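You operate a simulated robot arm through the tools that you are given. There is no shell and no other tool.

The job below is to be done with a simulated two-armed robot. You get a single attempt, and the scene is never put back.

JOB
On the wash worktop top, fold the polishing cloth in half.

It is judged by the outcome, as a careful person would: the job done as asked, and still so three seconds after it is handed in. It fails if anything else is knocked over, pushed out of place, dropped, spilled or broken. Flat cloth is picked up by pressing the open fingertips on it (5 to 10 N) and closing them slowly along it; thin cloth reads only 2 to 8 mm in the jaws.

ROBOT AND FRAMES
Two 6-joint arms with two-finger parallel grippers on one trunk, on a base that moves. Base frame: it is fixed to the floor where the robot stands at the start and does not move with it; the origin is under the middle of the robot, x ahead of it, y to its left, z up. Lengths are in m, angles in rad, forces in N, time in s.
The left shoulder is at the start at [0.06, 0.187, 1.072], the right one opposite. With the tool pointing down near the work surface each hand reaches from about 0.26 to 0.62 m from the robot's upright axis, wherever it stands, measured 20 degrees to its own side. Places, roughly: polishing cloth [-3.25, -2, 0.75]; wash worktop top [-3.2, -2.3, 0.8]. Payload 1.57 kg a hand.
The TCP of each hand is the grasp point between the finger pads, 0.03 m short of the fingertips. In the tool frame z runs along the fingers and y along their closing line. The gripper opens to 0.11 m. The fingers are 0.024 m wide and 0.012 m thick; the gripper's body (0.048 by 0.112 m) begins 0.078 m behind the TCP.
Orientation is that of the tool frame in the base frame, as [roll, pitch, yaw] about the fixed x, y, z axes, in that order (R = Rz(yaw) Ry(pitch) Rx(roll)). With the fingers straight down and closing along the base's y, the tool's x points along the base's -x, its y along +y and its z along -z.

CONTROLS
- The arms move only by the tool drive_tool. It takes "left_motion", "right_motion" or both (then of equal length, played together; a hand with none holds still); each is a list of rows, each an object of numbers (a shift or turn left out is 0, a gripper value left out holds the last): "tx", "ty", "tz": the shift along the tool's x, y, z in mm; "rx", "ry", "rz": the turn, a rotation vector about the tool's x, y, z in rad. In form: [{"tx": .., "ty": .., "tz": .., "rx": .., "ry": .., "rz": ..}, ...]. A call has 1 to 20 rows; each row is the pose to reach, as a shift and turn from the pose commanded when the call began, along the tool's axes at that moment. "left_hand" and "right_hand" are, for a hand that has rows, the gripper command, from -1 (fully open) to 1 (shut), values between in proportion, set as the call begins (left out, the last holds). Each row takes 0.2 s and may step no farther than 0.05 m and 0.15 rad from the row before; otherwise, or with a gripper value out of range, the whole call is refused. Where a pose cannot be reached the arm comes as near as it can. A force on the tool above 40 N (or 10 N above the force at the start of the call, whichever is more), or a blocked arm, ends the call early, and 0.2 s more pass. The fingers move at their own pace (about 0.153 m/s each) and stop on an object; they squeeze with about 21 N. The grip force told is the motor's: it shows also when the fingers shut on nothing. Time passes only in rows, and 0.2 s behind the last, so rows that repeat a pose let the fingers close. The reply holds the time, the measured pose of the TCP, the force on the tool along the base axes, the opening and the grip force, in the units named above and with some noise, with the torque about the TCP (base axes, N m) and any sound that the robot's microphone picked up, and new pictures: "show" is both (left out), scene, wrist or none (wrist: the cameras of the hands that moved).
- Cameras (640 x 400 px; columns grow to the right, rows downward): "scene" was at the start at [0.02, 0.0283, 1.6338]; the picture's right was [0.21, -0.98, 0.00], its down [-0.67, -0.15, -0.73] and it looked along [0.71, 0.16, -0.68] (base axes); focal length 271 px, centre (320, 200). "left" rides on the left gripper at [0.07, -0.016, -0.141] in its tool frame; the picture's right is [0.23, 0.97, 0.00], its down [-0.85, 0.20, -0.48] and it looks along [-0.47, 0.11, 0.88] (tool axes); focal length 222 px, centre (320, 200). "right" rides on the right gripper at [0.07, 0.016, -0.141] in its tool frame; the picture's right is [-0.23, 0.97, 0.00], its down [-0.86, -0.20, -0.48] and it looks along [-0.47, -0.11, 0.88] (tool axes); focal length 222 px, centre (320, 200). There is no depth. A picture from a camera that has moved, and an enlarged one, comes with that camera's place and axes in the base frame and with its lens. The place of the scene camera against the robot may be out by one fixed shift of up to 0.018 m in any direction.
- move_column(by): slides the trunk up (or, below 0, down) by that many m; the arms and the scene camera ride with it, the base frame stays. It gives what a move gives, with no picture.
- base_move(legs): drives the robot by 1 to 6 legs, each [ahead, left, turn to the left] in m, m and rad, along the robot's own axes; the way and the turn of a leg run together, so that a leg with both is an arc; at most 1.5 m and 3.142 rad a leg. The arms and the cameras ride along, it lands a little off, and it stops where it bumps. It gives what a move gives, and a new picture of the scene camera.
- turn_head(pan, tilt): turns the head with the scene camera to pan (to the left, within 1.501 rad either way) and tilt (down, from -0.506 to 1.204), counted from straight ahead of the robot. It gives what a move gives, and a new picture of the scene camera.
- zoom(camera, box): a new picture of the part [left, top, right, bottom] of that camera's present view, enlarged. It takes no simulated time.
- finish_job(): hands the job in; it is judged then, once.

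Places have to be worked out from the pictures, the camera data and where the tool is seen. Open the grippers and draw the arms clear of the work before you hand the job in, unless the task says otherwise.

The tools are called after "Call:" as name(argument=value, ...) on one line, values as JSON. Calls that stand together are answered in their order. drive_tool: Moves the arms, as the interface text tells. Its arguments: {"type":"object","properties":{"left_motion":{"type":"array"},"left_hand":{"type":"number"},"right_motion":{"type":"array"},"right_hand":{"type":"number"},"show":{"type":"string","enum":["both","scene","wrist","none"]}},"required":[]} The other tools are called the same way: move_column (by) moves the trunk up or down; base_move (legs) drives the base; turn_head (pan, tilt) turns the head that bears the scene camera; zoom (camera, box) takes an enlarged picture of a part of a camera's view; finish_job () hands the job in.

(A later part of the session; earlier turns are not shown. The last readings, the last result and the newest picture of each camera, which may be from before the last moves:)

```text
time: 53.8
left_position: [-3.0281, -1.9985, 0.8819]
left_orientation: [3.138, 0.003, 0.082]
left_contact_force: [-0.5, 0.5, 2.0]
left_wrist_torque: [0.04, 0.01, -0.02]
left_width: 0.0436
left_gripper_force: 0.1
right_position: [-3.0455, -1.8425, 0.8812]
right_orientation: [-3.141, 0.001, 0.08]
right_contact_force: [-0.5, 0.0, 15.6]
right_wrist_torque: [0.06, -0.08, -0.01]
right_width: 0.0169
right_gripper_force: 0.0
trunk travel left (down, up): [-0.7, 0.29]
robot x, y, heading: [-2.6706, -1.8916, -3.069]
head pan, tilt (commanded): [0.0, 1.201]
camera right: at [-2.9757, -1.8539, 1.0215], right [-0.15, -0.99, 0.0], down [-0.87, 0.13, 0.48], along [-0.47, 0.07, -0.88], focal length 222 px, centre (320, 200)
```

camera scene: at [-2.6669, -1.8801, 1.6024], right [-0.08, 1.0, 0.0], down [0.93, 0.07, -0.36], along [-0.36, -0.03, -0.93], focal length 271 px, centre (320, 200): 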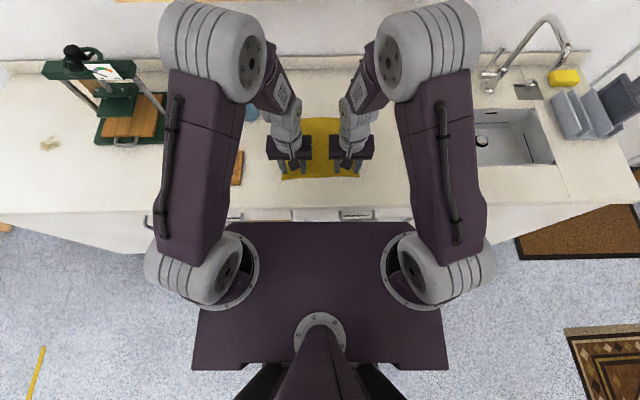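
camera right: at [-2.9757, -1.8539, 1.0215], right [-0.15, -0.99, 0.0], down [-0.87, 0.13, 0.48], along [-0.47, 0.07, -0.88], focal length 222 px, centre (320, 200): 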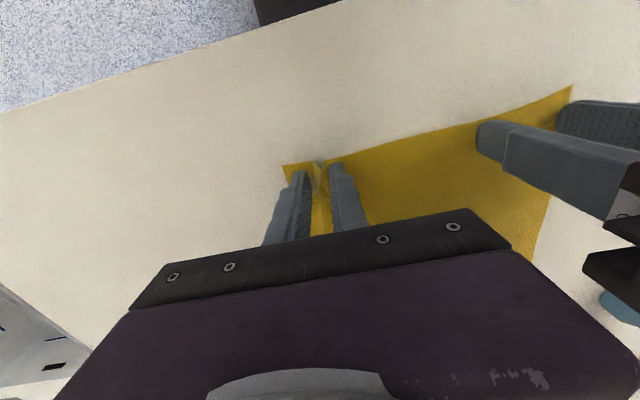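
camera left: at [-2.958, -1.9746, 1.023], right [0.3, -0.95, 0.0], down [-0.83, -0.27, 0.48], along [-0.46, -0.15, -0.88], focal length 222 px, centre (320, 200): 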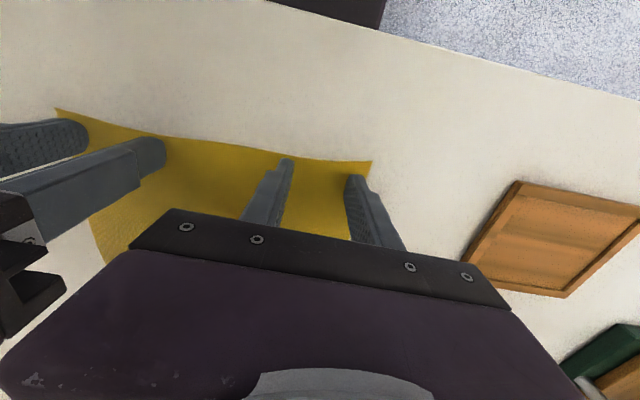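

A good ridge stands between the right fingers. I'll close them the rest of the way.

Call:
drive_tool(right_motion=[{"tz": 0}], right_hand=0.76, show="none")

Call:
drive_tool(right_motion=[{"tz": 0}], right_hand=0.86, show="none")

Call:
drive_tool(right_motion=[{"tz": 0}, {"tz": 0}], right_hand=1.0, show="wrist")

```text
time: 54.1
left_position: [-3.0284, -1.9986, 0.8827]
left_orientation: [3.14, 0.001, 0.08]
left_contact_force: [-0.6, 0.8, 2.1]
left_wrist_torque: [0.06, -0.02, 0.04]
left_width: 0.0443
left_gripper_force: 0.1
right_position: [-3.0455, -1.843, 0.8803]
right_orientation: [3.141, 0.001, 0.082]
right_contact_force: [-0.1, -0.8, 14.4]
right_wrist_torque: [0.06, -0.06, 0.01]
right_width: 0.0113
right_gripper_force: 0.1
trunk travel left (down, up): [-0.7, 0.29]
robot x, y, heading: [-2.6717, -1.8922, -3.056]
head pan, tilt (commanded): [0.0, 1.201]
```

```text
time: 54.5
left_position: [-3.0285, -1.9979, 0.8814]
left_orientation: [3.14, 0.001, 0.08]
left_contact_force: [0.1, 1.2, 2.3]
left_wrist_torque: [0.04, 0.0, 0.03]
left_width: 0.0441
left_gripper_force: 0.3
right_position: [-3.0463, -1.842, 0.8809]
right_orientation: [3.141, 0.002, 0.081]
right_contact_force: [-0.9, -1.2, 14.3]
right_wrist_torque: [0.02, -0.04, 0.0]
right_width: 0.0086
right_gripper_force: 0.9
trunk travel left (down, up): [-0.7, 0.29]
robot x, y, heading: [-2.6721, -1.8907, -3.061]
head pan, tilt (commanded): [0.0, 1.201]
```

```text
time: 55.1
left_position: [-3.0287, -1.9976, 0.8801]
left_orientation: [3.141, 0.002, 0.079]
left_contact_force: [0.3, 1.8, 2.1]
left_wrist_torque: [0.03, 0.02, 0.0]
left_width: 0.0443
left_gripper_force: 0.5
right_position: [-3.046, -1.844, 0.8824]
right_orientation: [3.141, 0.001, 0.08]
right_contact_force: [-0.3, -2.3, 15.0]
right_wrist_torque: [0.01, -0.07, -0.03]
right_width: 0.0062
right_gripper_force: 20.9
trunk travel left (down, up): [-0.7, 0.29]
robot x, y, heading: [-2.6721, -1.8918, -3.065]
head pan, tilt (commanded): [0.0, 1.201]
camera right: at [-2.9756, -1.8539, 1.0215], right [-0.15, -0.99, 0.0], down [-0.87, 0.13, 0.48], along [-0.47, 0.07, -0.88], focal length 222 px, centre (320, 200)
```

right: 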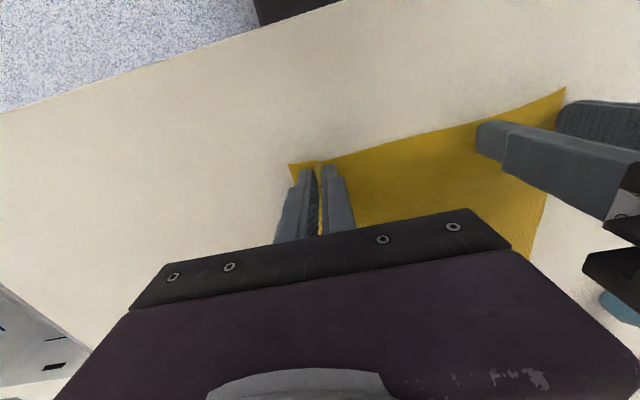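

The right hand has the cloth, reading 6.2 mm at 21 N. I'll lift it 3 mm to unload it and look at how the left fingers sit on their corner now.

Call:
drive_tool(right_motion=[{"tz": -1.5}, {"tz": -3}, {"tz": -3}], left_motion=[{"tz": 0}, {"tz": 0}, {"tz": 0}], show="wrist")

```text
time: 56.0
left_position: [-3.028, -1.9977, 0.8807]
left_orientation: [3.14, 0.002, 0.079]
left_contact_force: [0.9, 0.3, 8.5]
left_wrist_torque: [0.13, -0.07, -0.05]
left_width: 0.0446
left_gripper_force: 0.0
right_position: [-3.0473, -1.8425, 0.8832]
right_orientation: [3.139, 0.001, 0.082]
right_contact_force: [0.5, -1.0, -0.1]
right_wrist_torque: [-0.05, -0.02, 0.02]
right_width: 0.0058
right_gripper_force: 21.3
trunk travel left (down, up): [-0.7, 0.29]
robot x, y, heading: [-2.6718, -1.8909, -3.061]
head pan, tilt (commanded): [0.0, 1.201]
camera right: at [-2.9762, -1.8534, 1.0237], right [-0.15, -0.99, 0.0], down [-0.87, 0.13, 0.48], along [-0.47, 0.07, -0.88], focal length 222 px, centre (320, 200)
camera left: at [-2.959, -1.975, 1.0232], right [0.3, -0.95, 0.0], down [-0.84, -0.27, 0.48], along [-0.46, -0.15, -0.88], focal length 222 px, centre (320, 200)
```

right: 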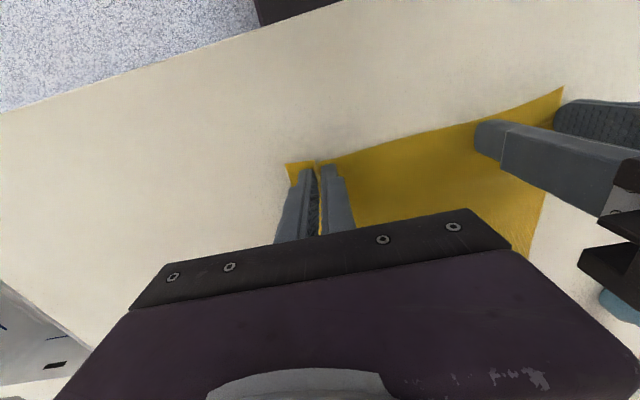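
left: 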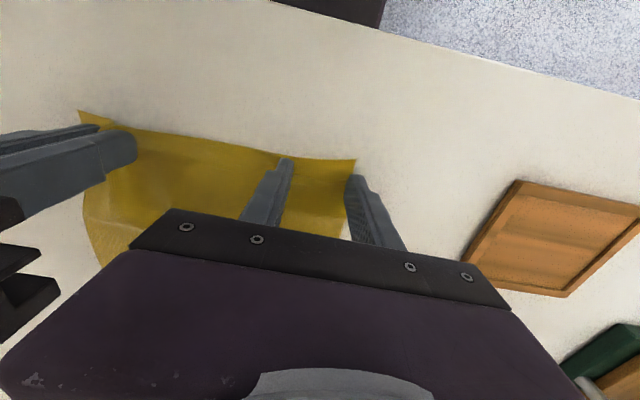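

The left now presses at 8.5 N, but its corner has been drawn inward, so I'll zoom in to check whether the outer finger is still on the cloth.

Call:
zoom(camera="left", box=[220, 110, 460, 260])

```text
2.67 times, centred on (340, 185) of left
camera zoom: at [-2.959, -1.975, 1.0232], right [0.3, -0.95, 0.0], down [-0.84, -0.27, 0.48], along [-0.46, -0.15, -0.88], focal length 592 px, centre (267, 240)
```

zoom: 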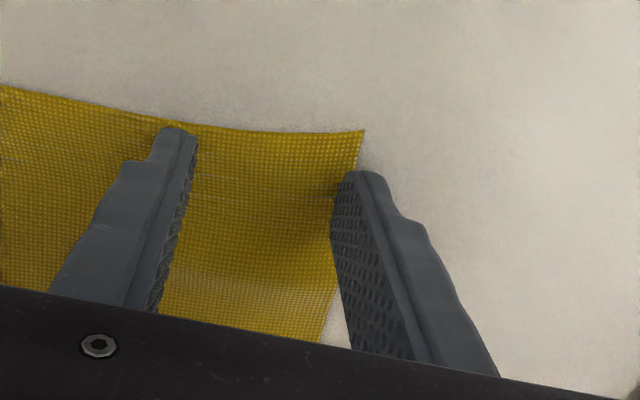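

The outer left finger is only partly on the cloth. I'll lift slightly, shift 9 mm inward, narrow to about 38 mm and press again.

Call:
drive_tool(left_motion=[{"tz": -3}, {"tz": -6}, {"tz": -6, "ty": -5}, {"tz": -6, "ty": -9}, {"tz": -3, "ty": -9}, {"tz": -0.5, "ty": -9}, {"tz": -0.5, "ty": -9}], left_hand=0.31, show="wrist")

```text
time: 57.5
left_position: [-3.0307, -1.9901, 0.8804]
left_orientation: [3.139, 0.001, 0.081]
left_contact_force: [-0.5, -2.2, 11.8]
left_wrist_torque: [0.03, -0.07, 0.0]
left_width: 0.0378
left_gripper_force: 0.1
right_position: [-3.0458, -1.8434, 0.8843]
right_orientation: [3.141, -0.002, 0.079]
right_contact_force: [0.0, -1.0, -0.2]
right_wrist_torque: [0.0, 0.03, 0.01]
right_width: 0.0057
right_gripper_force: 21.0
trunk travel left (down, up): [-0.7, 0.29]
robot x, y, heading: [-2.6699, -1.8902, -3.059]
head pan, tilt (commanded): [0.0, 1.201]
camera left: at [-2.9606, -1.9662, 1.0231], right [0.3, -0.95, 0.0], down [-0.84, -0.27, 0.48], along [-0.46, -0.15, -0.88], focal length 222 px, centre (320, 200)
```

left: 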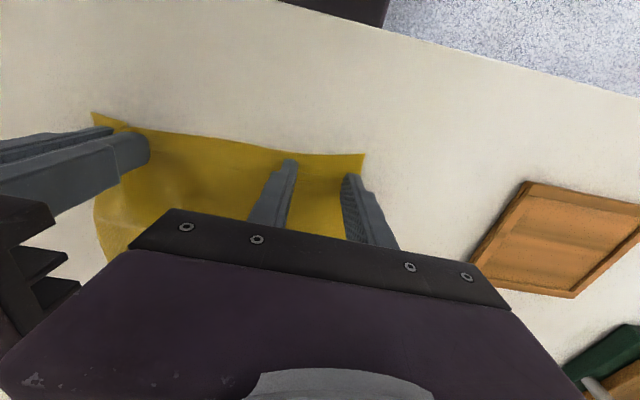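

The left presses at about 12 N after the shift. I'll check the outer finger's footing.

Call:
zoom(camera="left", box=[220, 110, 460, 260])

```text
2.67 times, centred on (340, 185) of left
camera zoom: at [-2.9606, -1.9662, 1.0231], right [0.3, -0.95, 0.0], down [-0.84, -0.27, 0.48], along [-0.46, -0.15, -0.88], focal length 592 px, centre (267, 240)
```

zoom: 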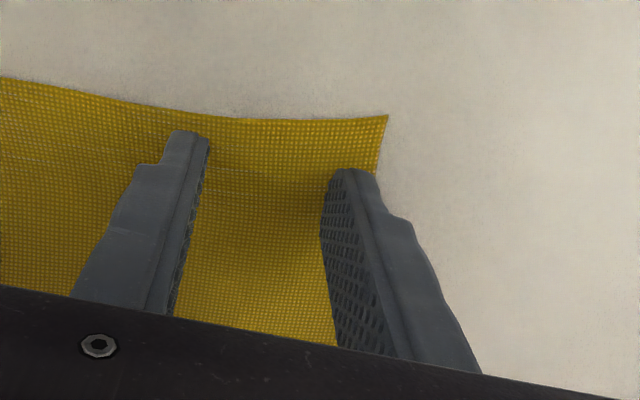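

The outer finger tip is now fully on the cloth just inside the left edge. I'll close the left slowly the same way.

Call:
drive_tool(left_motion=[{"tz": -0.05}], left_hand=0.38, show="none")

Call:
drive_tool(left_motion=[{"tz": 0}], left_hand=0.46, show="none")

Call:
drive_tool(left_motion=[{"tz": 0}], left_hand=0.54, show="wrist")

```text
time: 58.0
left_position: [-3.0285, -1.9883, 0.8822]
left_orientation: [3.14, 0.001, 0.08]
left_contact_force: [-1.9, -0.2, 12.7]
left_wrist_torque: [0.04, -0.02, 0.01]
left_width: 0.0327
left_gripper_force: 0.1
right_position: [-3.0477, -1.8427, 0.8839]
right_orientation: [-3.141, 0.0, 0.08]
right_contact_force: [0.0, -0.6, 0.9]
right_wrist_torque: [0.0, 0.03, -0.02]
right_width: 0.0057
right_gripper_force: 21.0
trunk travel left (down, up): [-0.7, 0.29]
robot x, y, heading: [-2.6688, -1.8934, -3.062]
head pan, tilt (commanded): [0.0, 1.201]
```

```text
time: 58.4
left_position: [-3.0297, -1.9887, 0.8812]
left_orientation: [3.14, 0.001, 0.08]
left_contact_force: [-1.5, 0.8, 15.3]
left_wrist_torque: [0.08, -0.04, 0.02]
left_width: 0.0284
left_gripper_force: 0.0
right_position: [-3.0471, -1.842, 0.8838]
right_orientation: [-3.141, 0.001, 0.081]
right_contact_force: [0.3, -0.9, 0.3]
right_wrist_torque: [-0.03, 0.02, -0.04]
right_width: 0.006
right_gripper_force: 21.0
trunk travel left (down, up): [-0.7, 0.29]
robot x, y, heading: [-2.668, -1.8896, -3.067]
head pan, tilt (commanded): [0.0, 1.201]
```

```text
time: 58.8
left_position: [-3.029, -1.9883, 0.8813]
left_orientation: [3.14, 0.002, 0.08]
left_contact_force: [-0.5, 0.4, 14.5]
left_wrist_torque: [0.05, -0.05, 0.01]
left_width: 0.0237
left_gripper_force: 0.1
right_position: [-3.047, -1.8416, 0.8841]
right_orientation: [-3.141, 0.002, 0.08]
right_contact_force: [0.2, -0.5, -0.1]
right_wrist_torque: [-0.01, -0.03, 0.0]
right_width: 0.0058
right_gripper_force: 21.2
trunk travel left (down, up): [-0.7, 0.29]
robot x, y, heading: [-2.6718, -1.8908, -3.062]
head pan, tilt (commanded): [0.0, 1.201]
camera left: at [-2.9597, -1.9657, 1.0231], right [0.3, -0.95, 0.0], down [-0.84, -0.27, 0.48], along [-0.46, -0.15, -0.88], focal length 222 px, centre (320, 200)
```

left: 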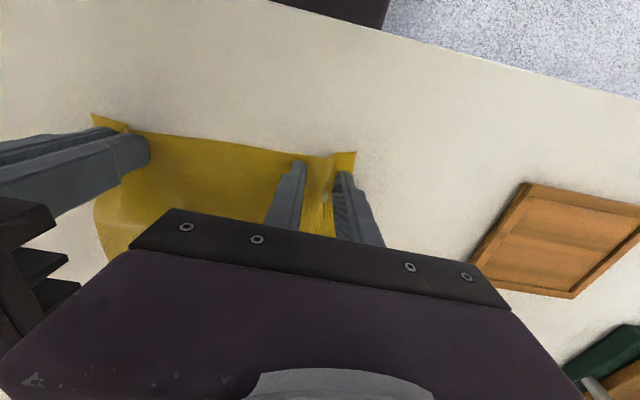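

A ridge is rising in the left fingers too, so I'll finish closing them in steps.

Call:
drive_tool(left_motion=[{"tz": 0}], left_hand=0.63, show="none")

Call:
drive_tool(left_motion=[{"tz": 0}], left_hand=0.73, show="none")

Call:
drive_tool(left_motion=[{"tz": 0}], left_hand=0.84, show="none")

Call:
drive_tool(left_motion=[{"tz": 0}, {"tz": 0}], left_hand=1.0, show="wrist")

```text
time: 59.1
left_position: [-3.0292, -1.988, 0.8815]
left_orientation: [3.139, 0.001, 0.082]
left_contact_force: [-1.0, 2.0, 15.5]
left_wrist_torque: [0.11, -0.06, 0.02]
left_width: 0.0202
left_gripper_force: 0.0
right_position: [-3.0477, -1.8418, 0.8845]
right_orientation: [-3.141, 0.002, 0.08]
right_contact_force: [-0.1, -1.7, 0.3]
right_wrist_torque: [-0.06, -0.01, -0.02]
right_width: 0.0058
right_gripper_force: 20.9
trunk travel left (down, up): [-0.7, 0.29]
robot x, y, heading: [-2.6704, -1.8919, -3.065]
head pan, tilt (commanded): [0.0, 1.201]
```

```text
time: 59.5
left_position: [-3.0284, -1.9891, 0.8806]
left_orientation: [3.139, 0.003, 0.08]
left_contact_force: [-1.0, 3.5, 15.1]
left_wrist_torque: [0.13, -0.05, -0.01]
left_width: 0.0155
left_gripper_force: 0.6
right_position: [-3.0468, -1.8421, 0.884]
right_orientation: [3.14, 0.002, 0.081]
right_contact_force: [1.0, -3.4, -0.2]
right_wrist_torque: [-0.1, -0.02, 0.01]
right_width: 0.006
right_gripper_force: 20.9
trunk travel left (down, up): [-0.7, 0.29]
robot x, y, heading: [-2.673, -1.8899, -3.06]
head pan, tilt (commanded): [0.0, 1.201]
```

```text
time: 60.0
left_position: [-3.0299, -1.9887, 0.8821]
left_orientation: [3.14, 0.004, 0.082]
left_contact_force: [-1.3, 2.8, 16.7]
left_wrist_torque: [0.14, -0.09, 0.06]
left_width: 0.0096
left_gripper_force: 0.7
right_position: [-3.0462, -1.8425, 0.884]
right_orientation: [3.141, 0.003, 0.08]
right_contact_force: [-0.7, -2.7, -0.5]
right_wrist_torque: [-0.04, -0.01, 0.01]
right_width: 0.006
right_gripper_force: 20.6
trunk travel left (down, up): [-0.7, 0.29]
robot x, y, heading: [-2.6709, -1.8917, -3.063]
head pan, tilt (commanded): [0.0, 1.201]
```

```text
time: 60.5
left_position: [-3.0293, -1.9887, 0.8816]
left_orientation: [3.14, 0.001, 0.081]
left_contact_force: [-0.5, 2.4, 16.2]
left_wrist_torque: [0.13, -0.08, 0.05]
left_width: 0.0067
left_gripper_force: 20.6
right_position: [-3.0454, -1.8423, 0.8841]
right_orientation: [-3.141, 0.001, 0.08]
right_contact_force: [0.9, -3.8, 0.0]
right_wrist_torque: [-0.1, -0.03, 0.0]
right_width: 0.0059
right_gripper_force: 20.7
trunk travel left (down, up): [-0.7, 0.29]
robot x, y, heading: [-2.6702, -1.8886, -3.065]
head pan, tilt (commanded): [0.0, 1.201]
camera left: at [-2.9595, -1.9657, 1.0231], right [0.3, -0.95, 0.0], down [-0.84, -0.27, 0.48], along [-0.46, -0.15, -0.88], focal length 222 px, centre (320, 200)
```

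left: 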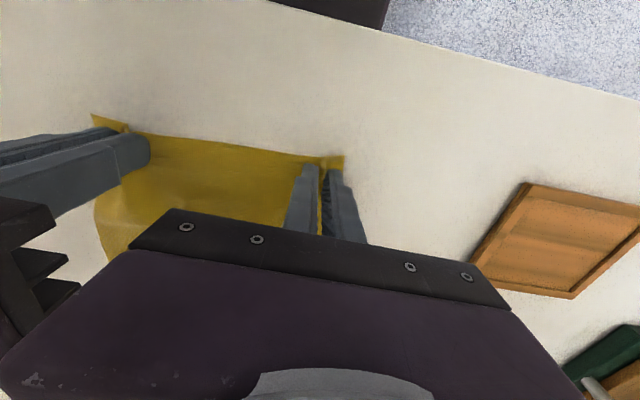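

Both hands hold the cloth, left 6.7 mm and right 5.9 mm at 21 N. I'll lift 25 mm while moving a little forward to confirm the grip before folding over.

Call:
drive_tool(left_motion=[{"tz": -5}, {"tz": -11, "tx": -1}, {"tz": -18, "tx": -2}, {"tz": -25, "tx": -4}, {"tz": -25, "tx": -4}], right_motion=[{"tz": -4}, {"tz": -9, "tx": -1}, {"tz": -16, "tx": -2}, {"tz": -23, "tx": -4}, {"tz": -23, "tx": -4}], show="both")

```text
time: 61.8
left_position: [-3.0331, -1.9882, 0.906]
left_orientation: [3.139, 0.0, 0.079]
left_contact_force: [-0.4, -0.2, 0.5]
left_wrist_torque: [0.03, 0.04, -0.01]
left_width: 0.0062
left_gripper_force: 20.7
right_position: [-3.0498, -1.8415, 0.906]
right_orientation: [-3.141, -0.001, 0.079]
right_contact_force: [-0.7, -1.4, 1.1]
right_wrist_torque: [-0.05, -0.02, 0.0]
right_width: 0.006
right_gripper_force: 20.8
trunk travel left (down, up): [-0.7, 0.29]
robot x, y, heading: [-2.6693, -1.8897, -3.064]
head pan, tilt (commanded): [0.0, 1.201]
camera scene: at [-2.6673, -1.8801, 1.6024], right [-0.08, 1.0, 0.0], down [0.93, 0.07, -0.36], along [-0.36, -0.03, -0.93], focal length 271 px, centre (320, 200)
camera right: at [-2.9799, -1.8528, 1.0465], right [-0.15, -0.99, 0.0], down [-0.87, 0.13, 0.48], along [-0.47, 0.07, -0.88], focal length 222 px, centre (320, 200)
camera left: at [-2.9648, -1.9663, 1.0481], right [0.3, -0.95, 0.0], down [-0.84, -0.27, 0.48], along [-0.46, -0.15, -0.88], focal length 222 px, centre (320, 200)
```

scene: 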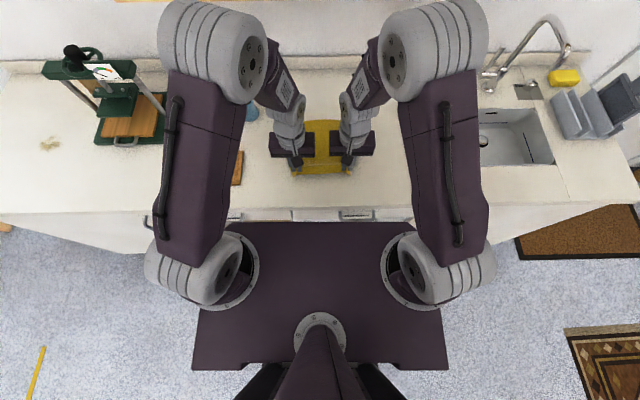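
right: 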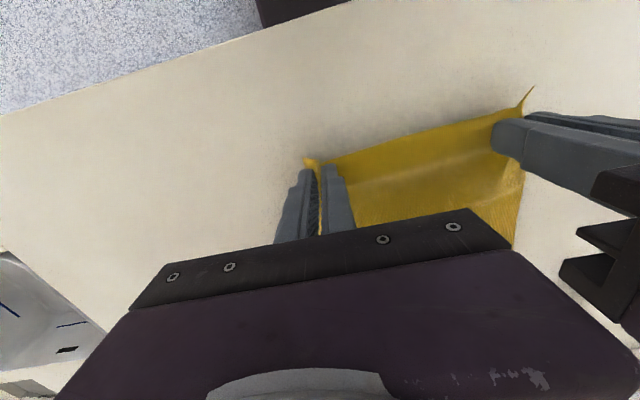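
left: 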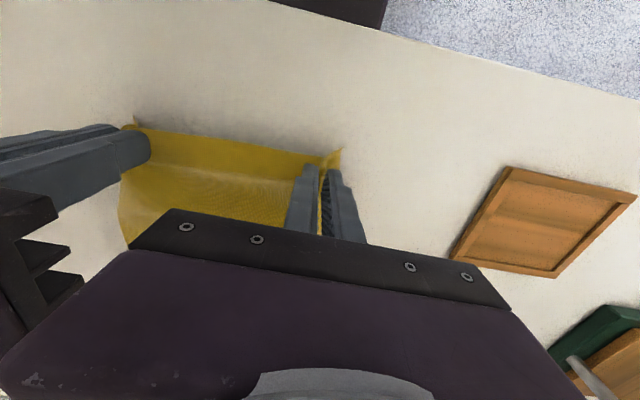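

Both corners came up with the fingers. I'll zoom into the scene to see where the far edge sits now.

Call:
zoom(camera="scene", box=[240, 90, 400, 190])

```text
4.00 times, centred on (320, 140) of scene
camera zoom: at [-2.6673, -1.8801, 1.6024], right [-0.08, 1.0, 0.0], down [0.93, 0.07, -0.36], along [-0.36, -0.03, -0.93], focal length 1085 px, centre (320, 440)
```

zoom: 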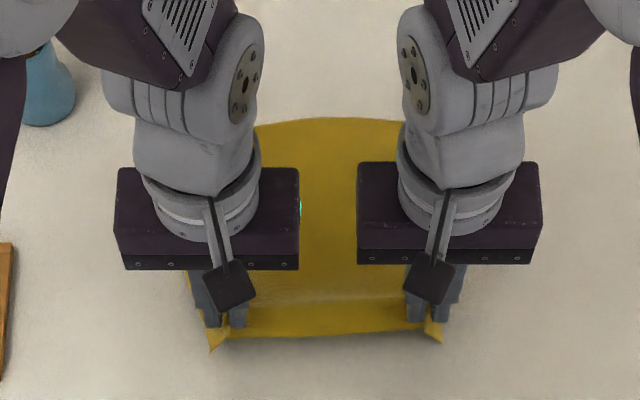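

The grip holds and the far edge is at about u ≈ 0.57. I'll now carry the near edge up and over along a half-circle inside the cloth's slack, stopping halfway to check.

Call:
drive_tool(left_motion=[{"tx": -5.6, "tz": -11.6}, {"tx": -13.2, "tz": -22.3}, {"tx": -22.6, "tz": -31.8}, {"tx": -33.6, "tz": -39.9}, {"tx": -45.9, "tz": -46.4}, {"tx": -59.3, "tz": -51.2}, {"tx": -73.3, "tz": -54.1}, {"tx": -87.7, "tz": -55}, {"tx": -87.7, "tz": -55}], right_motion=[{"tx": -5.8, "tz": -11.6}, {"tx": -13.6, "tz": -22.3}, {"tx": -23.3, "tz": -31.8}, {"tx": -34.6, "tz": -39.9}, {"tx": -47.3, "tz": -46.4}, {"tx": -61.1, "tz": -51.2}, {"tx": -75.5, "tz": -54.1}, {"tx": -90.3, "tz": -55}, {"tx": -90.3, "tz": -55}], show="both")

```text
time: 63.8
left_position: [-3.1205, -1.9963, 0.9617]
left_orientation: [3.141, -0.001, 0.08]
left_contact_force: [-0.5, 1.8, 0.4]
left_wrist_torque: [0.02, -0.01, 0.0]
left_width: 0.0063
left_gripper_force: 21.3
right_position: [-3.1406, -1.8497, 0.9623]
right_orientation: [3.141, -0.001, 0.08]
right_contact_force: [0.9, -0.8, 0.3]
right_wrist_torque: [-0.06, 0.02, -0.01]
right_width: 0.0058
right_gripper_force: 20.3
trunk travel left (down, up): [-0.7, 0.29]
robot x, y, heading: [-2.6686, -1.8919, -3.067]
head pan, tilt (commanded): [0.0, 1.201]
camera scene: at [-2.6666, -1.88, 1.6024], right [-0.08, 1.0, 0.0], down [0.93, 0.07, -0.36], along [-0.36, -0.03, -0.93], focal length 271 px, centre (320, 200)
camera right: at [-3.07, -1.86, 1.1022], right [-0.15, -0.99, 0.0], down [-0.87, 0.13, 0.48], along [-0.47, 0.07, -0.88], focal length 222 px, centre (320, 200)
camera left: at [-3.0518, -1.973, 1.1033], right [0.3, -0.95, 0.0], down [-0.84, -0.27, 0.48], along [-0.46, -0.15, -0.88], focal length 222 px, centre (320, 200)
```

scene: 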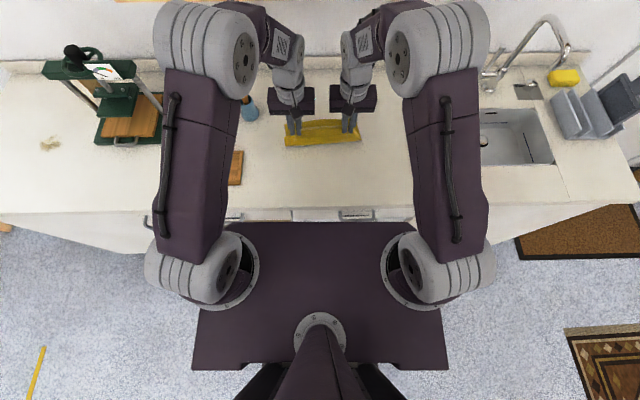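
right: 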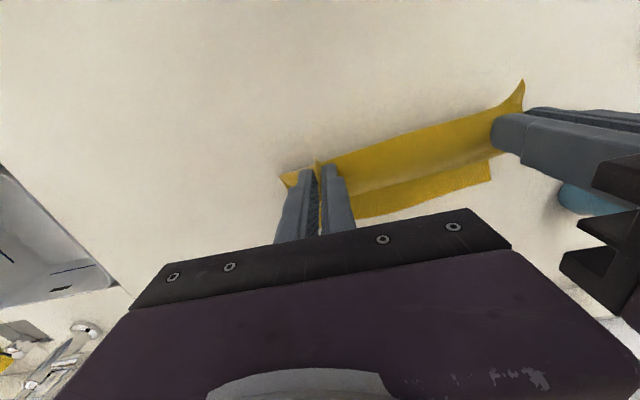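
left: 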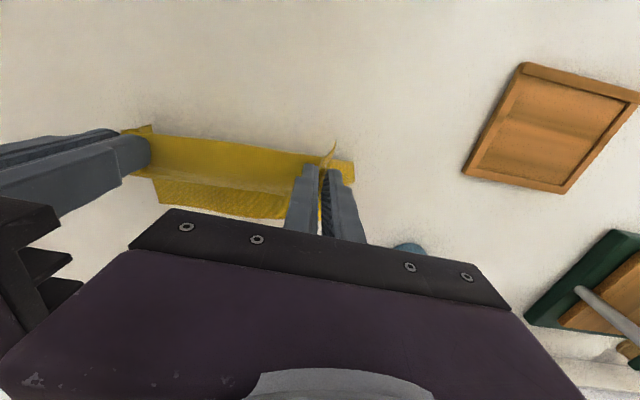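

At the top of the arc the cloth hangs from both hands. I'll zoom in to see where its lower half lies.

Call:
zoom(camera="scene", box=[240, 70, 400, 170])

Call:
zoom(camera="left", box=[80, 80, 400, 280])

```text
4.00 times, centred on (320, 120) of scene
camera zoom: at [-2.6666, -1.88, 1.6024], right [-0.08, 1.0, 0.0], down [0.93, 0.07, -0.36], along [-0.36, -0.03, -0.93], focal length 1085 px, centre (320, 520)
```

zoom: 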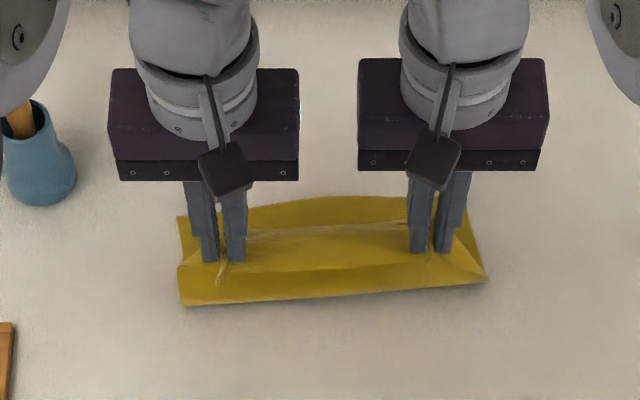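

```text
2.00 times, centred on (240, 180) of left
camera zoom: at [-3.0518, -1.973, 1.1033], right [0.3, -0.95, 0.0], down [-0.84, -0.27, 0.48], along [-0.46, -0.15, -0.88], focal length 444 px, centre (480, 240)
```

zoom: 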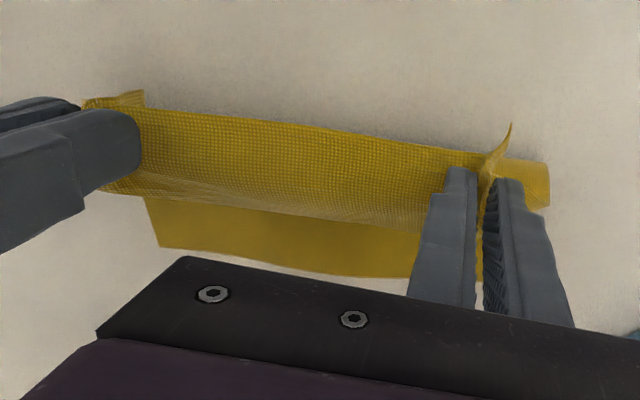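

The far edge has not moved, at about u ≈ 0.56–0.575, and the lower half is still flat. I'll zoom closer to see how the near-edge strip between the hands hangs before I lay it down.

Call:
zoom(camera="scene", box=[280, 110, 368, 152])

Call:
zoom(camera="right", box=[260, 60, 560, 240])

```text
7.27 times, centred on (324, 131) of scene
camera zoom: at [-2.6666, -1.88, 1.6024], right [-0.08, 1.0, 0.0], down [0.93, 0.07, -0.36], along [-0.36, -0.03, -0.93], focal length 1972 px, centre (291, 702)
```

zoom: 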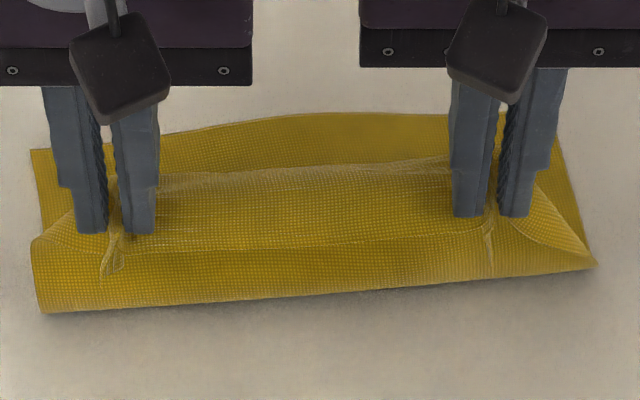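

```text
2.13 times, centred on (410, 150) of right
camera zoom: at [-3.07, -1.86, 1.1022], right [-0.15, -0.99, 0.0], down [-0.87, 0.13, 0.48], along [-0.47, 0.07, -0.88], focal length 474 px, centre (128, 307)
```

zoom: 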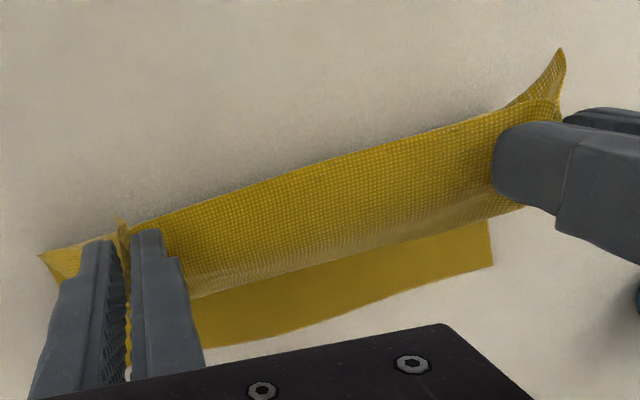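

The near-edge strip, about 30 mm wide, drapes toward the robot at the pinches while the body hangs in front. I'll lay the cloth so that this strip can later be flipped forward onto the far edge: hands 58–61 mm further forward, lowering to just above the lower layer.

Call:
drive_tool(left_motion=[{"tx": -10, "tz": 3}, {"tx": -20, "tz": 8}, {"tx": -30, "tz": 16}, {"tx": -39, "tz": 26}, {"tx": -47, "tz": 38}, {"tx": -53, "tz": 50}, {"tx": -57, "tz": 61}, {"tx": -58, "tz": 70}, {"tx": -58, "tz": 70}], right_motion=[{"tx": -10, "tz": 3}, {"tx": -21, "tz": 8}, {"tx": -32, "tz": 16}, {"tx": -41, "tz": 26}, {"tx": -50, "tz": 38}, {"tx": -56, "tz": 50}, {"tx": -60, "tz": 61}, {"tx": -61, "tz": 70}, {"tx": -61, "tz": 70}], show="both")

Call:
zoom(camera="scene", box=[270, 90, 374, 150])

```text
time: 65.8
left_position: [-3.1783, -2.0008, 0.8927]
left_orientation: [3.141, 0.001, 0.081]
left_contact_force: [0.3, 1.8, -0.6]
left_wrist_torque: [0.08, 0.01, -0.01]
left_width: 0.0062
left_gripper_force: 20.9
right_position: [-3.202, -1.8546, 0.893]
right_orientation: [3.14, -0.001, 0.08]
right_contact_force: [1.0, -2.6, -0.5]
right_wrist_torque: [-0.07, -0.04, 0.01]
right_width: 0.0058
right_gripper_force: 21.2
trunk travel left (down, up): [-0.7, 0.29]
robot x, y, heading: [-2.6709, -1.8888, -3.063]
head pan, tilt (commanded): [0.0, 1.201]
camera scene: at [-2.667, -1.88, 1.6024], right [-0.08, 1.0, 0.0], down [0.93, 0.07, -0.36], along [-0.36, -0.03, -0.93], focal length 271 px, centre (320, 200)
camera right: at [-3.1313, -1.8651, 1.0325], right [-0.15, -0.99, 0.0], down [-0.87, 0.13, 0.48], along [-0.47, 0.07, -0.88], focal length 222 px, centre (320, 200)
camera left: at [-3.1091, -1.9783, 1.0342], right [0.3, -0.95, 0.0], down [-0.84, -0.27, 0.48], along [-0.46, -0.15, -0.88], focal length 222 px, centre (320, 200)
```

scene: 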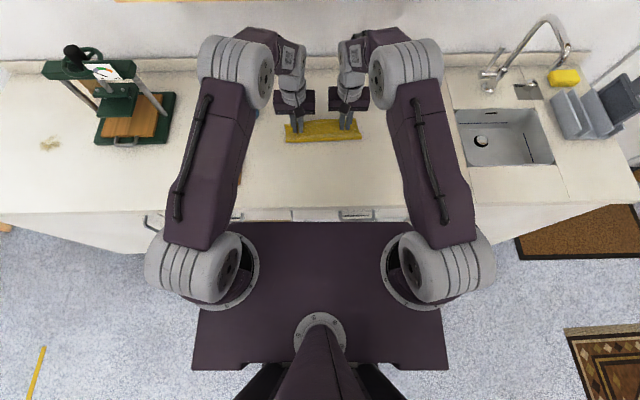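
right: 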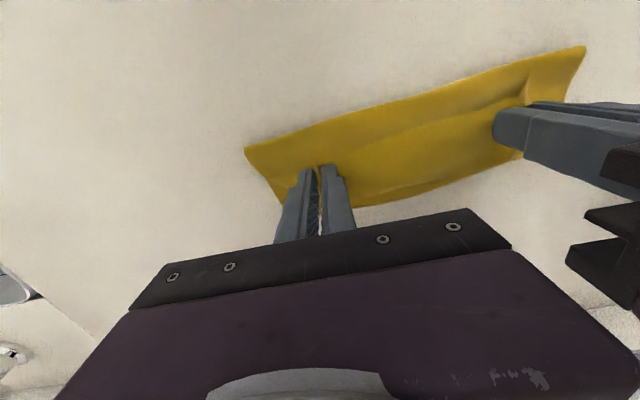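
left: 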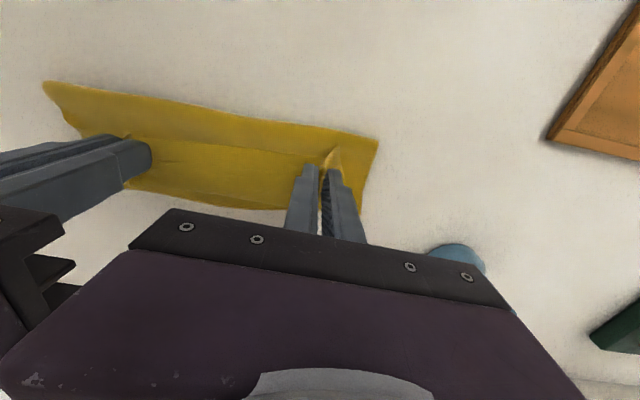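

```text
6.15 times, centred on (322, 120) of scene
camera zoom: at [-2.667, -1.88, 1.6024], right [-0.08, 1.0, 0.0], down [0.93, 0.07, -0.36], along [-0.36, -0.03, -0.93], focal length 1669 px, centre (308, 692)
```

zoom: 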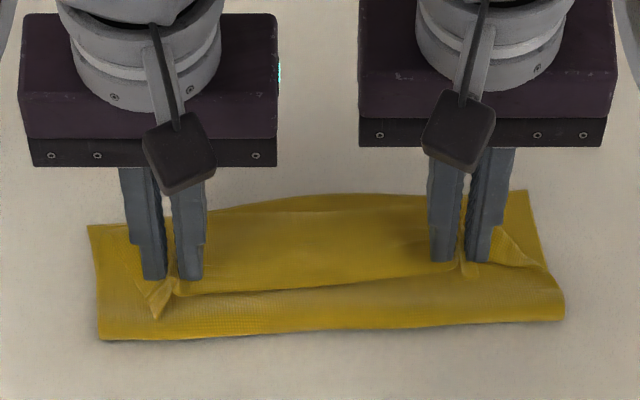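

The strip would end up folded back if I lay it this way. A cleaner way is to lift the cloth so it hangs from its near edge, set the far half down moving forward, and then bring the held edge back over it, so the edge lands facing the right way. I'll lift both hands up and back so the cloth hangs.

Call:
drive_tool(left_motion=[{"tz": -15}, {"tz": -32}, {"tz": -50, "tx": 6}, {"tz": -68, "tx": 18}, {"tz": -86, "tx": 32}, {"tz": -104, "tx": 46}, {"tz": -122, "tx": 60}, {"tz": -140, "tx": 74}, {"tz": -158, "tx": 86}, {"tz": -174, "tx": 97}, {"tz": -188, "tx": 107}, {"tz": -196, "tx": 115}, {"tz": -196, "tx": 115}, {"tz": -196, "tx": 115}], right_motion=[{"tz": -15}, {"tz": -32}, {"tz": -50, "tx": 6}, {"tz": -68, "tx": 19}, {"tz": -86, "tx": 34}, {"tz": -104, "tx": 49}, {"tz": -122, "tx": 64}, {"tz": -140, "tx": 78}, {"tz": -158, "tx": 91}, {"tz": -174, "tx": 103}, {"tz": -188, "tx": 114}, {"tz": -196, "tx": 122}, {"tz": -196, "tx": 122}, {"tz": -196, "tx": 122}], show="both")

Call:
zoom(camera="scene", box=[240, 70, 400, 170])

```text
time: 68.8
left_position: [-3.0651, -1.9913, 1.0888]
left_orientation: [3.138, 0.002, 0.081]
left_contact_force: [0.7, 0.3, -0.6]
left_wrist_torque: [-0.01, -0.01, 0.0]
left_width: 0.0065
left_gripper_force: 21.0
right_position: [-3.0798, -1.8475, 1.0877]
right_orientation: [3.141, -0.001, 0.08]
right_contact_force: [-0.6, 0.1, 0.2]
right_wrist_torque: [-0.01, 0.04, -0.01]
right_width: 0.0056
right_gripper_force: 21.1
trunk travel left (down, up): [-0.7, 0.29]
robot x, y, heading: [-2.6698, -1.8891, -3.067]
head pan, tilt (commanded): [0.0, 1.201]
camera scene: at [-2.667, -1.8801, 1.6024], right [-0.08, 1.0, 0.0], down [0.93, 0.07, -0.36], along [-0.36, -0.03, -0.93], focal length 271 px, centre (320, 200)
camera right: at [-3.0087, -1.8579, 1.2285], right [-0.15, -0.99, 0.0], down [-0.87, 0.13, 0.48], along [-0.47, 0.07, -0.88], focal length 222 px, centre (320, 200)
camera left: at [-2.9959, -1.9687, 1.2308], right [0.3, -0.95, 0.0], down [-0.84, -0.27, 0.48], along [-0.46, -0.15, -0.88], focal length 222 px, centre (320, 200)
```

scene: 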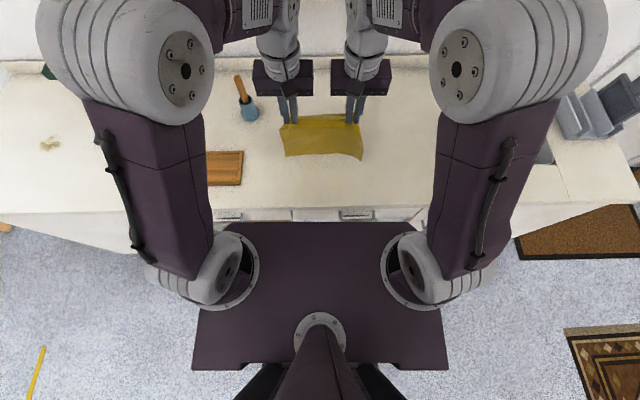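
right: 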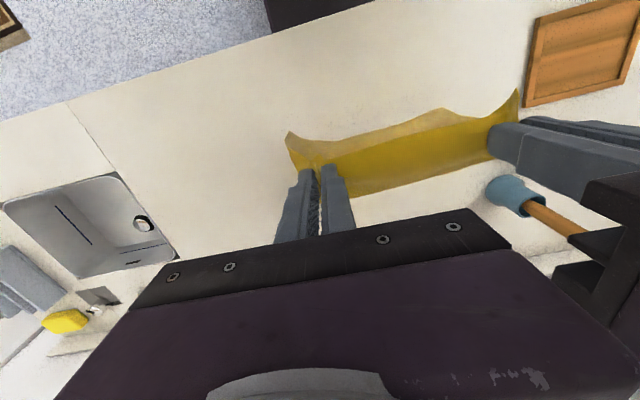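
left: 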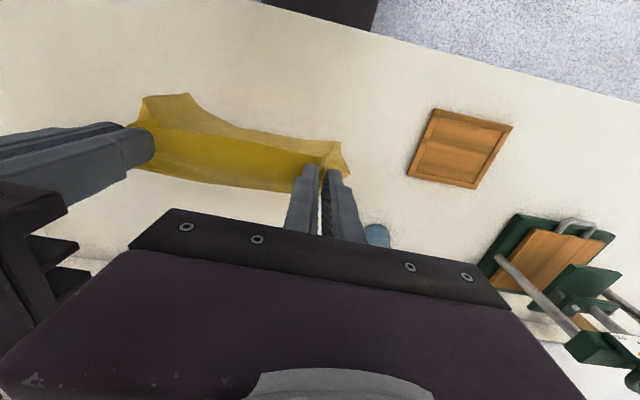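

```text
4.00 times, centred on (320, 120) of scene
camera zoom: at [-2.667, -1.8801, 1.6024], right [-0.08, 1.0, 0.0], down [0.93, 0.07, -0.36], along [-0.36, -0.03, -0.93], focal length 1085 px, centre (320, 520)
```

zoom: 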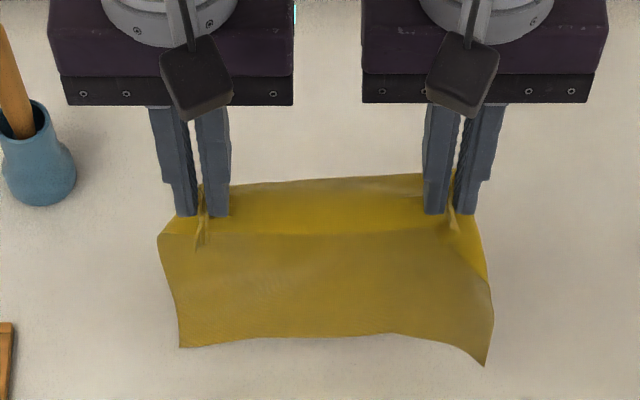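

The cloth hangs cleanly with its far edge just at the table around u ≈ 0.42. I'll lower it at 45° forward so the far half lies down going away from me, checking partway.

Call:
drive_tool(left_motion=[{"tx": -3, "tz": 8}, {"tx": -8, "tz": 16}, {"tx": -16, "tz": 24}, {"tx": -25, "tz": 33}, {"tx": -34, "tz": 42}, {"tx": -43, "tz": 51}, {"tx": -52, "tz": 60}, {"tx": -61, "tz": 69}, {"tx": -61, "tz": 69}], right_motion=[{"tx": -3, "tz": 8}, {"tx": -8, "tz": 16}, {"tx": -16, "tz": 24}, {"tx": -25, "tz": 33}, {"tx": -34, "tz": 42}, {"tx": -43, "tz": 51}, {"tx": -52, "tz": 60}, {"tx": -61, "tz": 69}, {"tx": -61, "tz": 69}], show="both")

Call:
zoom(camera="scene", box=[240, 70, 400, 170])

```text
time: 70.8
left_position: [-3.1282, -1.9976, 1.018]
left_orientation: [3.139, 0.001, 0.08]
left_contact_force: [0.3, 2.0, -1.2]
left_wrist_torque: [0.04, 0.0, 0.06]
left_width: 0.0062
left_gripper_force: 20.9
right_position: [-3.1406, -1.851, 1.0183]
right_orientation: [3.141, 0.0, 0.08]
right_contact_force: [0.5, -2.2, 0.3]
right_wrist_torque: [-0.03, 0.01, 0.0]
right_width: 0.0059
right_gripper_force: 21.3
trunk travel left (down, up): [-0.7, 0.29]
robot x, y, heading: [-2.6716, -1.8907, -3.059]
head pan, tilt (commanded): [0.0, 1.201]
camera scene: at [-2.6665, -1.8801, 1.6024], right [-0.08, 1.0, 0.0], down [0.93, 0.07, -0.36], along [-0.36, -0.03, -0.93], focal length 271 px, centre (320, 200)
camera right: at [-3.0694, -1.8603, 1.1583], right [-0.15, -0.99, 0.0], down [-0.87, 0.13, 0.48], along [-0.47, 0.07, -0.88], focal length 222 px, centre (320, 200)
camera left: at [-3.0577, -1.9744, 1.159], right [0.3, -0.95, 0.0], down [-0.84, -0.27, 0.48], along [-0.46, -0.15, -0.88], focal length 222 px, centre (320, 200)
```

scene: 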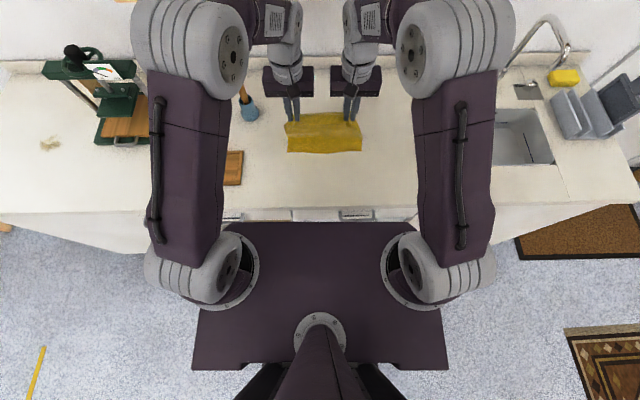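
right: 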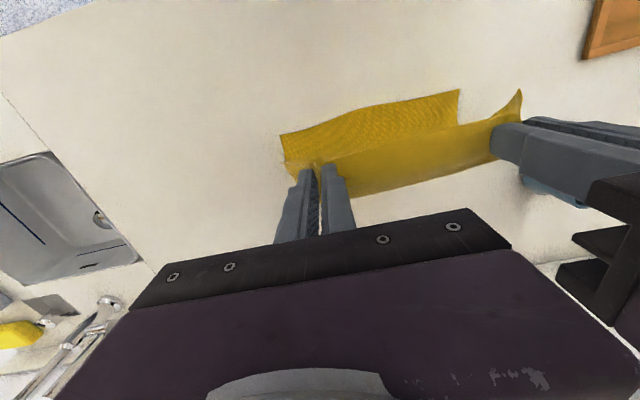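
left: 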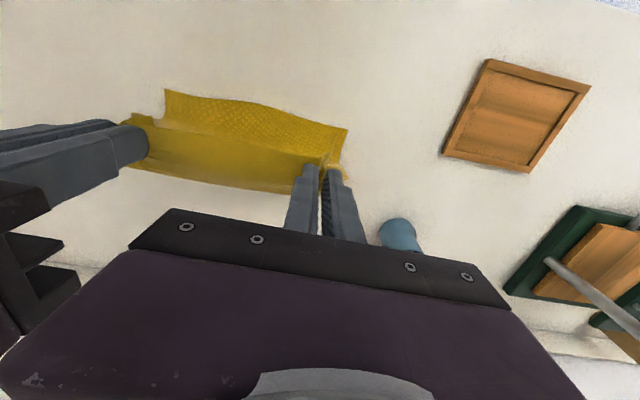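

```text
4.00 times, centred on (320, 120) of scene
camera zoom: at [-2.6665, -1.8801, 1.6024], right [-0.08, 1.0, 0.0], down [0.93, 0.07, -0.36], along [-0.36, -0.03, -0.93], focal length 1085 px, centre (320, 520)
```

zoom: 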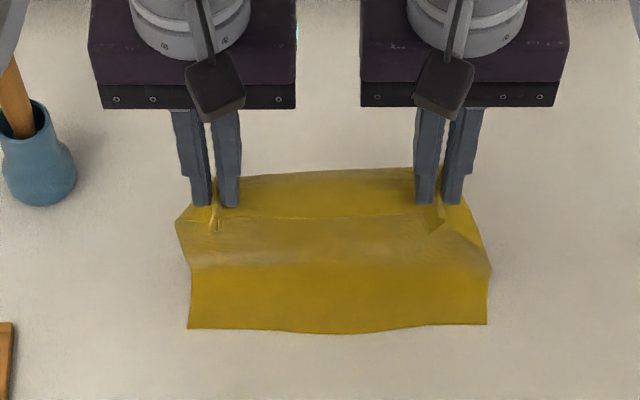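

The far edge now lies flat on the table at u ≈ 0.445–0.45 with the cloth laid forward from it. I'll continue forward and down until the hands are over the halfway line.

Call:
drive_tool(left_motion=[{"tx": -9, "tz": 8}, {"tx": -18, "tz": 16}, {"tx": -27, "tz": 24}, {"tx": -36, "tz": 32}, {"tx": -45, "tz": 40}, {"tx": -53, "tz": 48}, {"tx": -60, "tz": 56}, {"tx": -60, "tz": 56}], right_motion=[{"tx": -9, "tz": 8}, {"tx": -18, "tz": 16}, {"tx": -27, "tz": 24}, {"tx": -36, "tz": 32}, {"tx": -45, "tz": 40}, {"tx": -54, "tz": 48}, {"tx": -62, "tz": 56}, {"tx": -62, "tz": 56}], show="both")

Call:
zoom(camera="scene", box=[240, 70, 400, 170])

```text
time: 72.5
left_position: [-3.184, -2.0015, 0.9628]
left_orientation: [3.14, 0.001, 0.08]
left_contact_force: [-0.4, 2.0, 0.4]
left_wrist_torque: [0.07, 0.01, 0.03]
left_width: 0.006
left_gripper_force: 20.8
right_position: [-3.2026, -1.8557, 0.9625]
right_orientation: [-3.141, 0.002, 0.08]
right_contact_force: [0.1, -1.4, -1.1]
right_wrist_torque: [-0.07, 0.01, -0.02]
right_width: 0.006
right_gripper_force: 21.2
trunk travel left (down, up): [-0.7, 0.29]
robot x, y, heading: [-2.6709, -1.8911, -3.067]
head pan, tilt (commanded): [0.0, 1.201]
camera scene: at [-2.6666, -1.8801, 1.6024], right [-0.08, 1.0, 0.0], down [0.93, 0.07, -0.36], along [-0.36, -0.03, -0.93], focal length 271 px, centre (320, 200)
camera right: at [-3.1317, -1.8658, 1.1024], right [-0.15, -0.99, 0.0], down [-0.87, 0.13, 0.48], along [-0.47, 0.07, -0.88], focal length 222 px, centre (320, 200)
camera left: at [-3.1147, -1.9794, 1.1047], right [0.3, -0.95, 0.0], down [-0.84, -0.27, 0.48], along [-0.46, -0.15, -0.88], focal length 222 px, centre (320, 200)
```

scene: 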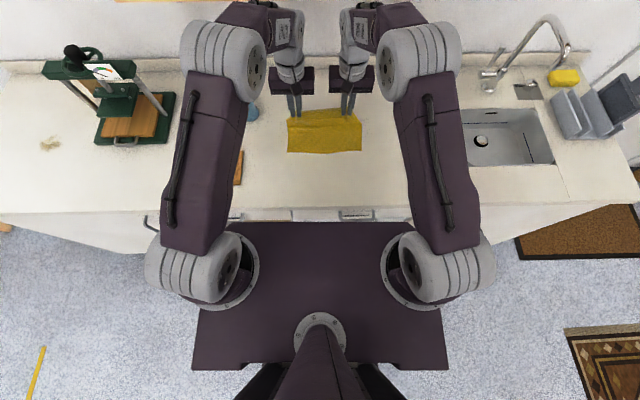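
right: 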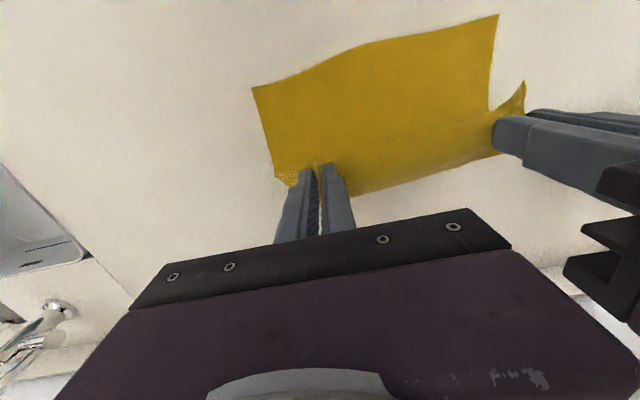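
left: 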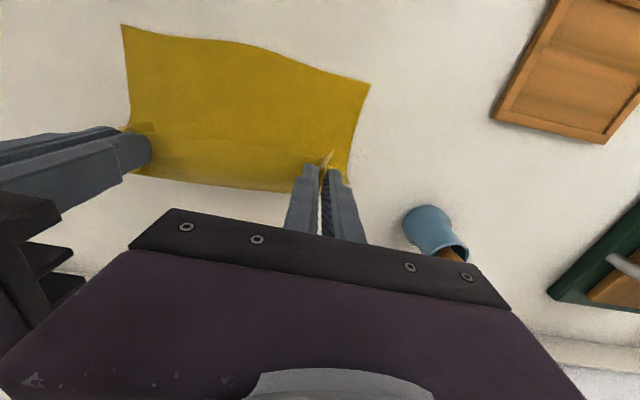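

```text
4.00 times, centred on (320, 120) of scene
camera zoom: at [-2.6666, -1.8801, 1.6024], right [-0.08, 1.0, 0.0], down [0.93, 0.07, -0.36], along [-0.36, -0.03, -0.93], focal length 1085 px, centre (320, 520)
```

zoom: 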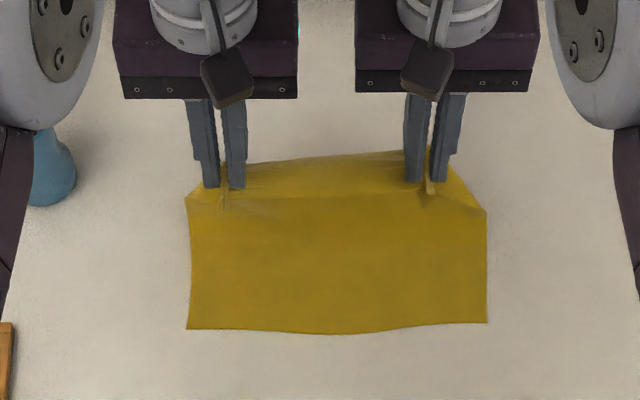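

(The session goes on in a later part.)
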